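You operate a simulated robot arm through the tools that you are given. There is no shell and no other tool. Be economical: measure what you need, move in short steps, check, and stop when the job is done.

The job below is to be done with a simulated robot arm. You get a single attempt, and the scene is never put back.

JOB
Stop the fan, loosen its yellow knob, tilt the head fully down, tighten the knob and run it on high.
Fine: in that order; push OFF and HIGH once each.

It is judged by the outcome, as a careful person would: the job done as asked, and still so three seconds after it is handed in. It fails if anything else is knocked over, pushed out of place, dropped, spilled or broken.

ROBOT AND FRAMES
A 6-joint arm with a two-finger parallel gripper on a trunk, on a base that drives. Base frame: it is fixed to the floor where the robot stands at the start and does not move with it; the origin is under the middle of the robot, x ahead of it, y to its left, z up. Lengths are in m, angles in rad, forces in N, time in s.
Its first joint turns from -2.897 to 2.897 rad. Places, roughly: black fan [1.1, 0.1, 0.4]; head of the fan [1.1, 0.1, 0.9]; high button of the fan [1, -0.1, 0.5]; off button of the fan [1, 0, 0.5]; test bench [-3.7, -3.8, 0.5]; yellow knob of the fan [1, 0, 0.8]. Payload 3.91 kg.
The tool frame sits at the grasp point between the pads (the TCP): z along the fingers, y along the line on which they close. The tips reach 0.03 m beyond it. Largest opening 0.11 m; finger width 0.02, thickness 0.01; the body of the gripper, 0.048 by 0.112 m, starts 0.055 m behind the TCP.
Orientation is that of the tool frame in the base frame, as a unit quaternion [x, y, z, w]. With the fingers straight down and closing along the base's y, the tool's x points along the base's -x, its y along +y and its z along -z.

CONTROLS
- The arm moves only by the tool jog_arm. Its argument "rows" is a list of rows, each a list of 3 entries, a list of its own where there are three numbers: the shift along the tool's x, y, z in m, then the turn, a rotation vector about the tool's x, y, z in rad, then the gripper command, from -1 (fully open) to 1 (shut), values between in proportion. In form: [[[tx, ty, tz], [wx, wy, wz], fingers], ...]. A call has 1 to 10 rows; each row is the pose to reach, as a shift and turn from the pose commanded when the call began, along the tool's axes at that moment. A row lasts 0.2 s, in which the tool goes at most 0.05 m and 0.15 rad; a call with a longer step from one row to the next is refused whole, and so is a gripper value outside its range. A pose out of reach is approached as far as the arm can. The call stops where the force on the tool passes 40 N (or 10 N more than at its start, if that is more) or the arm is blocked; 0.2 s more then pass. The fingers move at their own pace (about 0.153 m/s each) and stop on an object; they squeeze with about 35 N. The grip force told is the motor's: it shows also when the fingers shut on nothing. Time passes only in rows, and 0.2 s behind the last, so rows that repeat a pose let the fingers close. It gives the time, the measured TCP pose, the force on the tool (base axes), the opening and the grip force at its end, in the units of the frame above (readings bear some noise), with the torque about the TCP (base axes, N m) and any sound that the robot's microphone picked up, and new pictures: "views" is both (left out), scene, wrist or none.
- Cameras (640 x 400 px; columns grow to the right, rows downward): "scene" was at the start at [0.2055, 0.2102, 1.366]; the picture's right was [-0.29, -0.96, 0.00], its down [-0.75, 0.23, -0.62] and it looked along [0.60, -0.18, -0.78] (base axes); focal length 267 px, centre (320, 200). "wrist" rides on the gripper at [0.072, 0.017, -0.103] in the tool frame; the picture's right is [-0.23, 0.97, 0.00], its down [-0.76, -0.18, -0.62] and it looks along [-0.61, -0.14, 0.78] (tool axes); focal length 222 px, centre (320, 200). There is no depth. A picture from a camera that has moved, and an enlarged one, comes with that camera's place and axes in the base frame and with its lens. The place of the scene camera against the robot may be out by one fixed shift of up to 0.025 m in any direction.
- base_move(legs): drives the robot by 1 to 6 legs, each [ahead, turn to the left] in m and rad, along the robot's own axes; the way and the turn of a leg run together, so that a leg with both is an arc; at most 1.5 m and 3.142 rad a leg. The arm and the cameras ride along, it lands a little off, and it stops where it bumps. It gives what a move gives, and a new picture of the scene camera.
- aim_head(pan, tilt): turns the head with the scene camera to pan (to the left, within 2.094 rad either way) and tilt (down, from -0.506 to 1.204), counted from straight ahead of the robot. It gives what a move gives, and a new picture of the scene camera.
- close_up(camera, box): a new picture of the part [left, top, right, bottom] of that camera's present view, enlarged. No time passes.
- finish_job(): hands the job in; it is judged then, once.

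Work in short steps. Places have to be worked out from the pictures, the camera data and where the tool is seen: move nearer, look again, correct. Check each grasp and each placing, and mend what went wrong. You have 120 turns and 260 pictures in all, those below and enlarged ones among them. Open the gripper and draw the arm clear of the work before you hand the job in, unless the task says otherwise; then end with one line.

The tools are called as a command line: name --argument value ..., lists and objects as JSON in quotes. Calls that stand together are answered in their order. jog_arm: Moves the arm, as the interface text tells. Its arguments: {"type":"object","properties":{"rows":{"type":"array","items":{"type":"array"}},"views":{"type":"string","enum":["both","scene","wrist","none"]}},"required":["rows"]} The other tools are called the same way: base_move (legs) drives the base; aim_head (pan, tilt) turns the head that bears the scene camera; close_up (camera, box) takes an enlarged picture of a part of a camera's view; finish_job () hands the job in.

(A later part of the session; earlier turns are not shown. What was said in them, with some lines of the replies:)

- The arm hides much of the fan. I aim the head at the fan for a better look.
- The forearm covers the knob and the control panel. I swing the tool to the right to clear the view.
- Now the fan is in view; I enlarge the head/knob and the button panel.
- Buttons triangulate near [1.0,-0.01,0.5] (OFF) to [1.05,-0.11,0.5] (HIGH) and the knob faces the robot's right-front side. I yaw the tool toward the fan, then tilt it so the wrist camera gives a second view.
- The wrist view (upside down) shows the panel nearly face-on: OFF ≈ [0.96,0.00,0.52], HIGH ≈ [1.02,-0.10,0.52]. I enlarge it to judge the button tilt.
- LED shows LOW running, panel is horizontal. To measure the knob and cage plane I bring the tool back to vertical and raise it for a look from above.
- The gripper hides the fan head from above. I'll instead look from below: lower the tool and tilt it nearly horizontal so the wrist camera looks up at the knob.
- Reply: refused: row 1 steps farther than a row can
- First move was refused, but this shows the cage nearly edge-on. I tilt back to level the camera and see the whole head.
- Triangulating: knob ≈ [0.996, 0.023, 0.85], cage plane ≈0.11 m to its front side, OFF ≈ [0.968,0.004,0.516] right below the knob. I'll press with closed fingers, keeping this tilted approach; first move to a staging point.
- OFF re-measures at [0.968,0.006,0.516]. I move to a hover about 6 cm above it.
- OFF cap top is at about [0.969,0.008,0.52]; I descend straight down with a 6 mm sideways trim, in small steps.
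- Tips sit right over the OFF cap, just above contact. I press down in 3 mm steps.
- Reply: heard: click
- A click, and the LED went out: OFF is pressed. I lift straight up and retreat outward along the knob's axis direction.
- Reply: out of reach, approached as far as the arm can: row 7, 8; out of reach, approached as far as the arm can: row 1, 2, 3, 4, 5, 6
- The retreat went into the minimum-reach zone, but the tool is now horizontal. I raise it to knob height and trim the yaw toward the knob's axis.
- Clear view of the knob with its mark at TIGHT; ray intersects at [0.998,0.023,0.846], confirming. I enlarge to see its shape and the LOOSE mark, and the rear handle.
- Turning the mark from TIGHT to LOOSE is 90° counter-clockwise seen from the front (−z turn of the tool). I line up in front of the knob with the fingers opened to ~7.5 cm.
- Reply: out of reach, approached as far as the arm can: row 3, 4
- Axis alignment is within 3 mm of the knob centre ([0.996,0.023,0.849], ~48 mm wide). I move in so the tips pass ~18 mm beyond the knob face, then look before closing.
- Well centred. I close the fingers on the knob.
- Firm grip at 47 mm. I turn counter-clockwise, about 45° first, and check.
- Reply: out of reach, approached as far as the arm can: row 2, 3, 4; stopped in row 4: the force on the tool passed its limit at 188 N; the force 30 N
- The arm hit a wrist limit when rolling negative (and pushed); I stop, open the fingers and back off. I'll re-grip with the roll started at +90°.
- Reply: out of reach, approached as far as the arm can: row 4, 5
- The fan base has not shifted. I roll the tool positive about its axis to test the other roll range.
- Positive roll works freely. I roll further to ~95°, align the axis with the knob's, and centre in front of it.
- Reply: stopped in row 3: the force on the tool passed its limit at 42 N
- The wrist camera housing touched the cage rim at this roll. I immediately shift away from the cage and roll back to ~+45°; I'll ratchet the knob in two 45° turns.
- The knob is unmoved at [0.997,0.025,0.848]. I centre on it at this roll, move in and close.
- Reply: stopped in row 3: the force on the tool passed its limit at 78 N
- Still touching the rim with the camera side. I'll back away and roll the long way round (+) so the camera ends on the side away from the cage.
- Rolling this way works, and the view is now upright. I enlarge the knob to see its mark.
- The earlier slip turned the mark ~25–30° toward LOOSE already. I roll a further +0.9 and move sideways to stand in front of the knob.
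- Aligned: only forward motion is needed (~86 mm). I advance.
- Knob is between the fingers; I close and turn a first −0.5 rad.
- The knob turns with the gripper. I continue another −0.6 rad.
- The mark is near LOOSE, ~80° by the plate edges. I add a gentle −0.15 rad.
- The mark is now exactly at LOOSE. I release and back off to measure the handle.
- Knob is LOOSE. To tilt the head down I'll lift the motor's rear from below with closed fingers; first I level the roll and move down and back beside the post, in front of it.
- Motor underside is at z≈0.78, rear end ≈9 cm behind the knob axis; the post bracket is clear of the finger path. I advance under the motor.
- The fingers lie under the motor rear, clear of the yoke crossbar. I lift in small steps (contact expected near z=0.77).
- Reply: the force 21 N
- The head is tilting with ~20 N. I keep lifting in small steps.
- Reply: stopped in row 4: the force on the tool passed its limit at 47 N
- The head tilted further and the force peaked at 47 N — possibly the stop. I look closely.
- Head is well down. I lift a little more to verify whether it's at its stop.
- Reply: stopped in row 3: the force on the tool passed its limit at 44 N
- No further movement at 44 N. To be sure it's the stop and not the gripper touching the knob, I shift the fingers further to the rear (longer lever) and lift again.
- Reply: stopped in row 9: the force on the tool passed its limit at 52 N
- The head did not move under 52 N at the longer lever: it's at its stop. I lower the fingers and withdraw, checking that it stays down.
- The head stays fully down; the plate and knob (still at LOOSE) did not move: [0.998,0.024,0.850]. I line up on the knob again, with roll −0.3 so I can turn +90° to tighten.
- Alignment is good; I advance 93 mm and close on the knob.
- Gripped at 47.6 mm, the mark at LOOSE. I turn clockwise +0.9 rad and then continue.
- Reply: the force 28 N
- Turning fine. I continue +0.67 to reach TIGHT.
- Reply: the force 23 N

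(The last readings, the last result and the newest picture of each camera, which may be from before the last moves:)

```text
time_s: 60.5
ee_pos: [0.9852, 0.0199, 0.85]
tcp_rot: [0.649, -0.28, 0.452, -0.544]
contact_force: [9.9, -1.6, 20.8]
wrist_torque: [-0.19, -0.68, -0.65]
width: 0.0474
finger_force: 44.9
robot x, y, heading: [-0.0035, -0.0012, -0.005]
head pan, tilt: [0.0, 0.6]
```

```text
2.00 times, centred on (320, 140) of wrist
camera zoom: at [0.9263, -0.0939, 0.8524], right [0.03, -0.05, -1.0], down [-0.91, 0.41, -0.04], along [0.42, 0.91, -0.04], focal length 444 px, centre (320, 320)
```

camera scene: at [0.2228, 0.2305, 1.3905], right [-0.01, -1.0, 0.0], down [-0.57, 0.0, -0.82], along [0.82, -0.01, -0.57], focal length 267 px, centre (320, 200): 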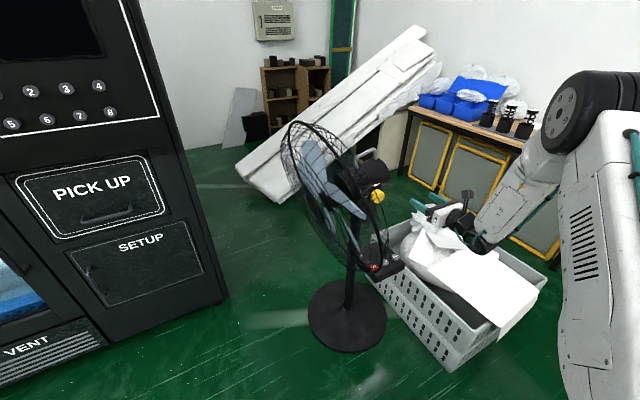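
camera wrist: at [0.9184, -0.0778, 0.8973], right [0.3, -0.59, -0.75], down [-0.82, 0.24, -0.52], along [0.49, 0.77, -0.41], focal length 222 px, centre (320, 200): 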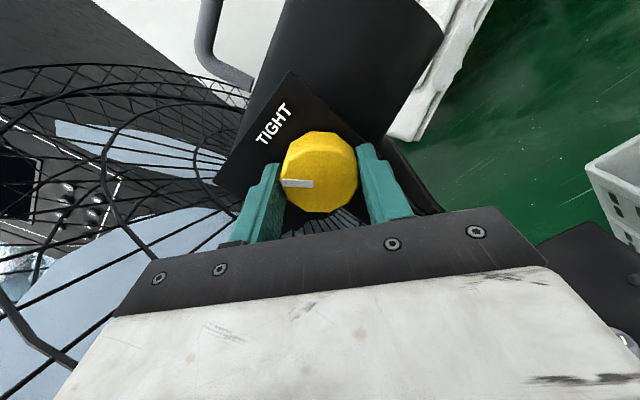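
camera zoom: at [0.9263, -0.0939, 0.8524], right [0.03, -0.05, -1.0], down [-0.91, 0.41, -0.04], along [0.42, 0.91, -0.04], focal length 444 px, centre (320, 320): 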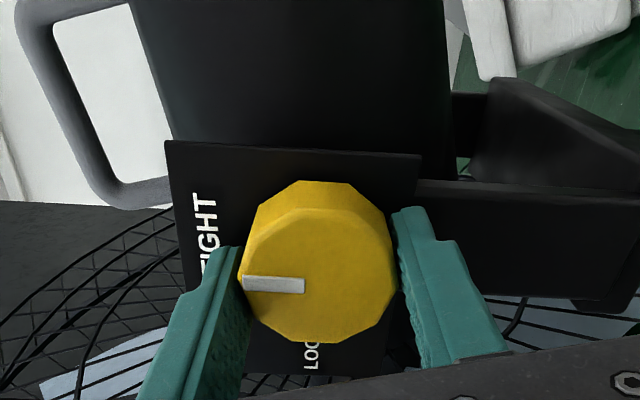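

The mark is at TIGHT and axial torque has risen. I add a small +0.06 snug, then release and back off.

jog_arm --rows '[[[0, 0, 0], [0, 0, 0.03], 1], [[0, 0, 0], [0, 0, 0.06], 1], [[0, 0, 0], [0, 0, 0.06], 1]]' --views "none"

jog_arm --rows '[[[0, 0, 0], [0, 0, 0], -0.2], [[0, 0, 0], [0, 0, 0], -0.36], [[0, 0, -0.03], [0, 0, 0], -0.36], [[0, 0, -0.06], [0, 0, 0], -0.36], [[0, 0, -0.09], [0, 0, 0], -0.36]]'

close_up --camera "wrist" --box '[220, 20, 420, 200]'

```text
time_s: 61.3
ee_pos: [0.9855, 0.0212, 0.85]
tcp_rot: [0.641, -0.3, 0.435, -0.557]
contact_force: [-3.1, 5.9, 19.5]
wrist_torque: [-0.17, -0.75, 0.25]
width: 0.0472
finger_force: 44.6
robot x, y, heading: [-0.0006, -0.0015, -0.01]
head pan, tilt: [0.0, 0.6]
```

```text
time_s: 62.5
ee_pos: [0.9054, -0.021, 0.8488]
tcp_rot: [0.642, -0.299, 0.436, -0.556]
contact_force: [-0.4, -0.8, 0.3]
wrist_torque: [0.01, 0.0, -0.02]
width: 0.075
finger_force: 0.2
robot x, y, heading: [-0.0038, 0.0019, -0.01]
head pan, tilt: [0.0, 0.6]
camera scene: at [0.2226, 0.2307, 1.3905], right [-0.01, -1.0, 0.0], down [-0.57, 0.0, -0.82], along [0.82, -0.01, -0.57], focal length 267 px, centre (320, 200)
camera wrist: at [0.8457, -0.135, 0.8473], right [0.0, 0.0, -1.0], down [-0.91, 0.42, 0.0], along [0.42, 0.91, 0.0], focal length 222 px, centre (320, 200)
```

scene: 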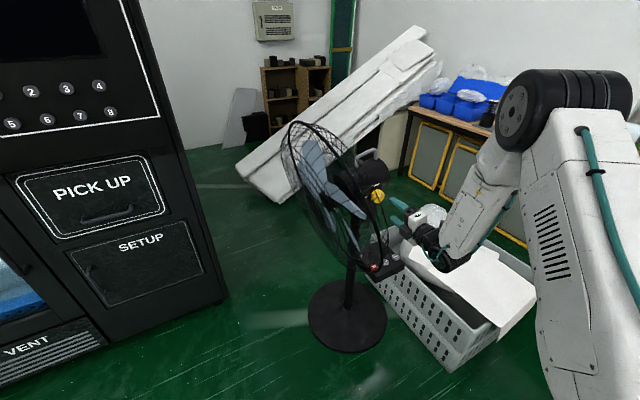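
wrist: 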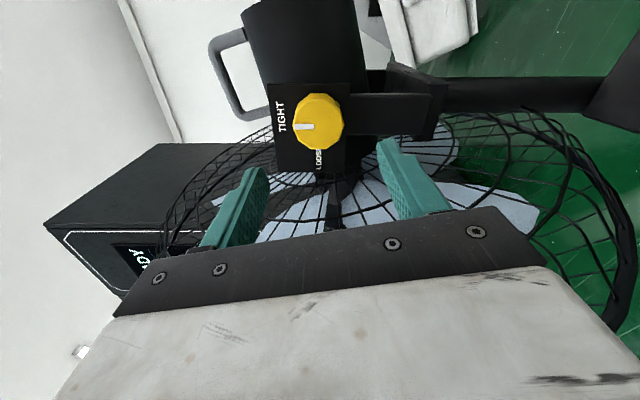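

```text
2.22 times, centred on (320, 110) of wrist
camera zoom: at [0.8457, -0.135, 0.8473], right [0.0, 0.0, -1.0], down [-0.91, 0.42, 0.0], along [0.42, 0.91, 0.0], focal length 494 px, centre (320, 400)
```

zoom: 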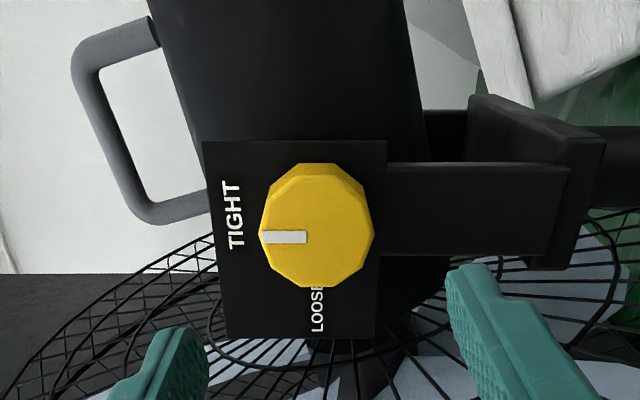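

Knob mark is at TIGHT and the head is still down. Next HIGH: I shift to the rear side and roll the camera back to the top.

jog_arm --rows '[[[0.03, 0.007, 0], [0, 0, 0], 1], [[0.06, 0.014, 0], [0, 0, -0.14], 1], [[0.088, 0.02, 0], [0, 0, -0.28], 1], [[0.088, 0.02, 0], [0, 0, -0.42], 1], [[0.088, 0.02, 0], [0, 0, -0.56], 1], [[0.088, 0.02, 0], [0, 0, -0.7], 1], [[0.088, 0.02, 0], [0, 0, -0.84], 1], [[0.088, 0.02, 0], [0, 0, -0.98], 1], [[0.088, 0.02, 0], [0, 0, -1.12], 1], [[0.088, 0.02, 0], [0, 0, -1.26], 1]]' --views "none"

jog_arm --rows '[[[0, 0, 0], [0, -0.14, 0], 1], [[0, 0, 0], [0, -0.28, 0], 1], [[0, 0, 0], [0, -0.42, 0], 1], [[0, 0, 0], [0, -0.56, 0], 1], [[0, 0, 0], [0, -0.7, 0], 1], [[0, 0, 0], [0, -0.84, 0], 1]]'

```text
time_s: 64.7
ee_pos: [0.946, -0.1022, 0.8498]
tcp_rot: [0.695, 0.134, 0.68, -0.193]
contact_force: [0.2, 0.3, -0.3]
wrist_torque: [0.01, 0.0, 0.03]
width: 0.0
finger_force: 34.8
robot x, y, heading: [-0.0007, 0.0015, -0.005]
head pan, tilt: [0.0, 0.6]
```

```text
time_s: 66.1
ee_pos: [0.947, -0.1022, 0.8491]
tcp_rot: [0.912, 0.202, 0.336, -0.119]
contact_force: [0.3, 0.4, -1.1]
wrist_torque: [0.04, 0.02, -0.01]
width: 0.0001
finger_force: 35.3
robot x, y, heading: [-0.003, -0.0015, -0.004]
head pan, tilt: [0.0, 0.6]
camera scene: at [0.2225, 0.2304, 1.3905], right [-0.01, -1.0, 0.0], down [-0.57, 0.0, -0.82], along [0.82, -0.01, -0.57], focal length 267 px, centre (320, 200)
camera wrist: at [0.9445, -0.1341, 0.9713], right [0.28, -0.93, -0.23], down [-0.96, -0.28, -0.03], along [-0.04, 0.23, -0.97], focal length 222 px, centre (320, 200)
```

scene: 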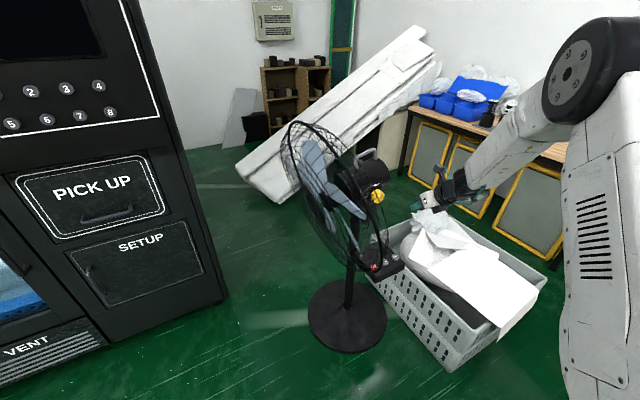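
wrist: 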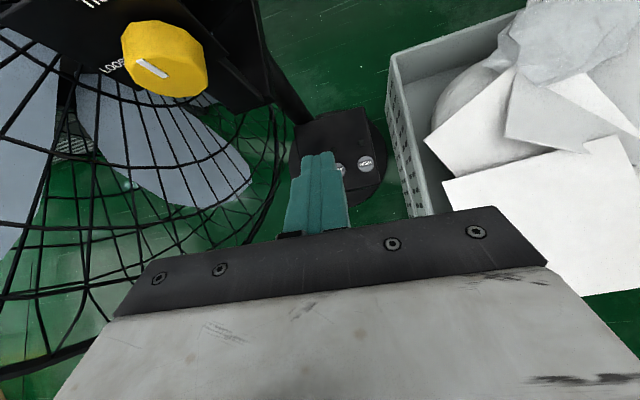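

HIGH measures at about [1.023,-0.097,0.516] from above. I move to a hover ~6 cm above it.

jog_arm --rows '[[[-0.02, 0.009, 0.037], [0, 0, 0], 1], [[-0.041, 0.018, 0.074], [0, 0, 0], 1], [[-0.062, 0.027, 0.111], [0, 0, 0], 1], [[-0.082, 0.036, 0.148], [0, 0, 0], 1], [[-0.103, 0.045, 0.185], [0, 0, 0], 1], [[-0.1235, 0.0535, 0.222], [0, 0, 0], 1]]'

close_up --camera "wrist" --box '[220, 60, 460, 220]'

close_up --camera "scene" --box '[340, 200, 440, 290]'

```text
time_s: 67.5
ee_pos: [1.0106, -0.1057, 0.5991]
tcp_rot: [0.911, 0.203, 0.339, -0.12]
contact_force: [0.4, -0.2, 1.0]
wrist_torque: [0.01, -0.01, 0.0]
width: 0.0
finger_force: 34.7
robot x, y, heading: [0.0007, -0.0001, -0.005]
head pan, tilt: [0.0, 0.6]
camera scene: at [0.2222, 0.2305, 1.3905], right [-0.01, -1.0, 0.0], down [-0.56, 0.0, -0.83], along [0.83, -0.01, -0.56], focal length 267 px, centre (320, 200)
camera wrist: at [1.0094, -0.137, 0.7204], right [0.28, -0.93, -0.23], down [-0.96, -0.28, -0.03], along [-0.04, 0.23, -0.97], focal length 222 px, centre (320, 200)
```

scene: 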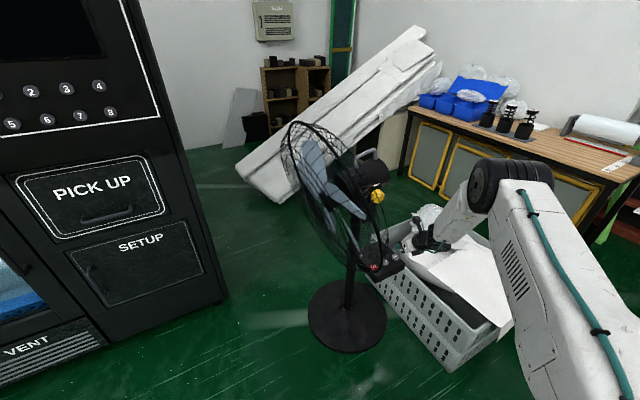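
wrist: 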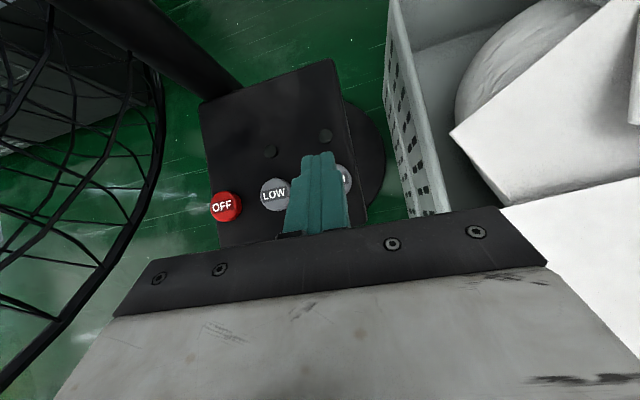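

```text
2.50 times, centred on (340, 140) of wrist
camera zoom: at [1.0094, -0.137, 0.7204], right [0.28, -0.93, -0.23], down [-0.96, -0.28, -0.03], along [-0.04, 0.23, -0.97], focal length 555 px, centre (270, 350)
```

zoom: 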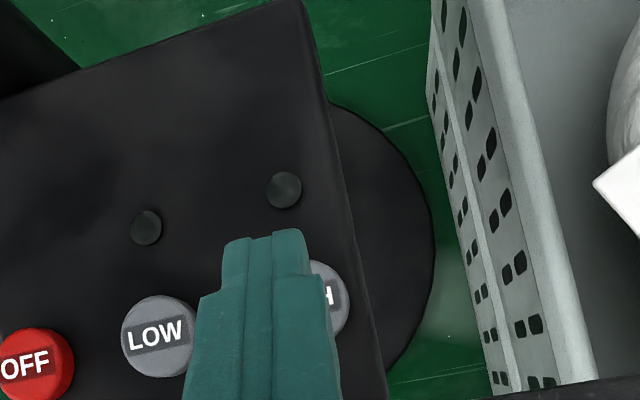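

```text
4.44 times, centred on (390, 245) of scene
camera zoom: at [0.2222, 0.2305, 1.3905], right [-0.01, -1.0, 0.0], down [-0.56, 0.0, -0.83], along [0.83, -0.01, -0.56], focal length 1187 px, centre (9, 0)
```

zoom: 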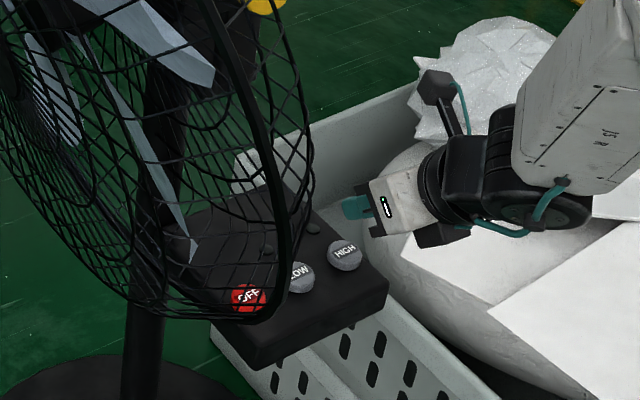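

Low corner of the tips is right over HIGH. I press straight down in small steps.

jog_arm --rows '[[[-0.0198, 0.0024, 0.0224], [0, 0, 0], 1], [[-0.0264, 0.0032, 0.0298], [0, 0, 0], 1], [[-0.0297, 0.0036, 0.0335], [0, 0, 0], 1], [[-0.0317, 0.0039, 0.0358], [0, 0, 0], 1], [[-0.0337, 0.0041, 0.038], [0, 0, 0], 1], [[-0.0356, 0.0044, 0.0402], [0, 0, 0], 1]]'

```text
time_s: 68.9
ee_pos: [1.0121, -0.1061, 0.5459]
tcp_rot: [0.911, 0.202, 0.339, -0.12]
contact_force: [-7.3, 0.8, 20.9]
wrist_torque: [0.15, -0.04, 0.13]
width: 0.0
finger_force: 34.8
robot x, y, heading: [0.0008, -0.0038, -0.005]
head pan, tilt: [0.0, 0.6]
heard: click
camera scene: at [0.2213, 0.2306, 1.3907], right [-0.01, -1.0, 0.0], down [-0.56, 0.0, -0.83], along [0.83, -0.01, -0.56], focal length 267 px, centre (320, 200)
camera wrist: at [1.0098, -0.1372, 0.6683], right [0.28, -0.93, -0.23], down [-0.96, -0.28, -0.03], along [-0.04, 0.23, -0.97], focal length 222 px, centre (320, 200)
```

scene: 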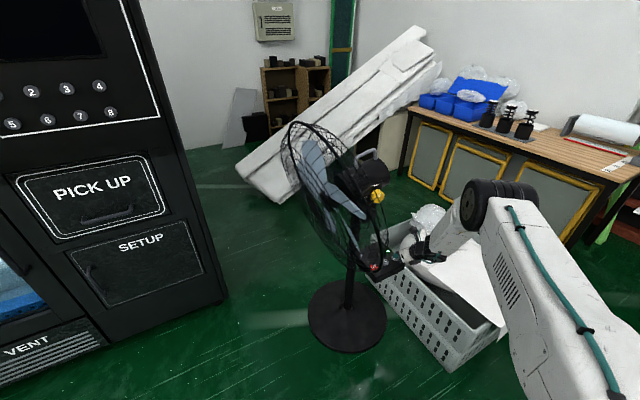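
wrist: 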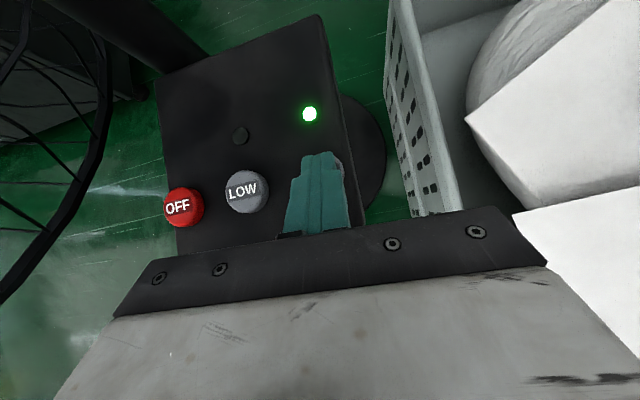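

Click and the HIGH LED is lit. I lift straight up and withdraw up and outward, opening the gripper.

jog_arm --rows '[[[0.0132, -0.0016, -0.0149], [0, 0, 0], 1], [[0.0396, -0.0049, -0.0447], [0, 0, 0], 1], [[0.0396, 0.01, -0.085], [0, 0, 0], 1], [[0.0396, 0.025, -0.125], [0, 0, 0], 1], [[0.0396, 0.04, -0.165], [0, 0, 0], 1], [[0.0396, 0.055, -0.205], [0, 0, 0], 0], [[0.0396, 0.07, -0.245], [0, 0, 0], -1], [[0.0396, 0.085, -0.285], [0, 0, 0], -1], [[0.0396, 0.1, -0.325], [0, 0, 0], -1]]'

close_up --camera "scene" --box '[270, 110, 430, 290]'

```text
time_s: 70.9
ee_pos: [0.9, -0.2975, 0.804]
tcp_rot: [0.911, 0.203, 0.338, -0.121]
contact_force: [0.8, 0.9, 0.0]
wrist_torque: [0.02, 0.01, -0.01]
width: 0.1099
finger_force: 0.1
robot x, y, heading: [-0.0019, -0.0022, -0.012]
head pan, tilt: [0.0, 0.6]
camera scene: at [0.2228, 0.2306, 1.3904], right [-0.01, -1.0, 0.0], down [-0.57, 0.0, -0.82], along [0.82, -0.01, -0.57], focal length 267 px, centre (320, 200)
camera wrist: at [0.8984, -0.3295, 0.925], right [0.28, -0.93, -0.23], down [-0.96, -0.28, -0.03], along [-0.04, 0.23, -0.97], focal length 222 px, centre (320, 200)
```

scene: 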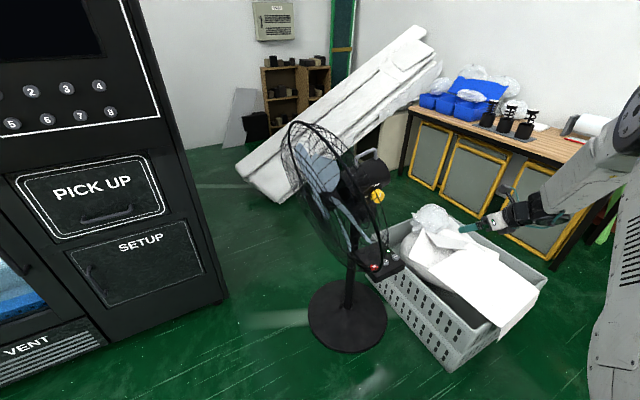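
wrist: 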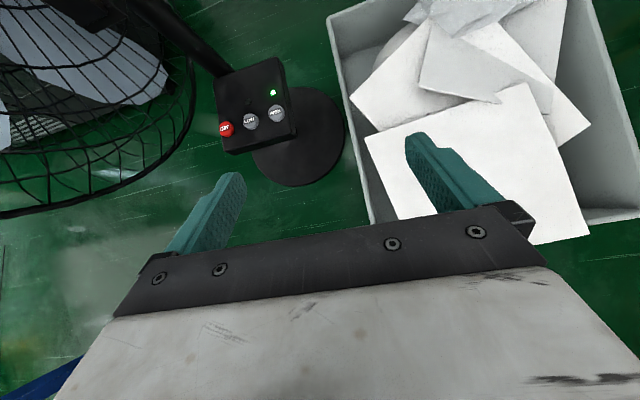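

```text
2.22 times, centred on (350, 200) of scene
camera zoom: at [0.2228, 0.2306, 1.3904], right [-0.01, -1.0, 0.0], down [-0.57, 0.0, -0.82], along [0.82, -0.01, -0.57], focal length 594 px, centre (253, 200)
```

zoom: 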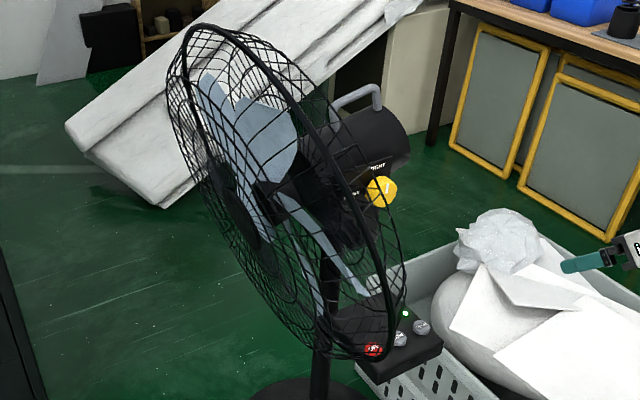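

Blades have turned, the HIGH LED is lit, the head is still fully down, the mark is at TIGHT, nothing else is disturbed and the arm is clear. I hand the job in.

finish_job

```text
The job is handed in.
```

I did every step in the order asked. The fan is running on high, its head is tilted down to the stop, and the yellow knob is back at TIGHT. OFF and HIGH were each pushed once. The wrist camera brushed the fan's cage twice while I lined up on the knob, and my first attempt at the knob pushed hard on it. The fan and everything around it still look in place.
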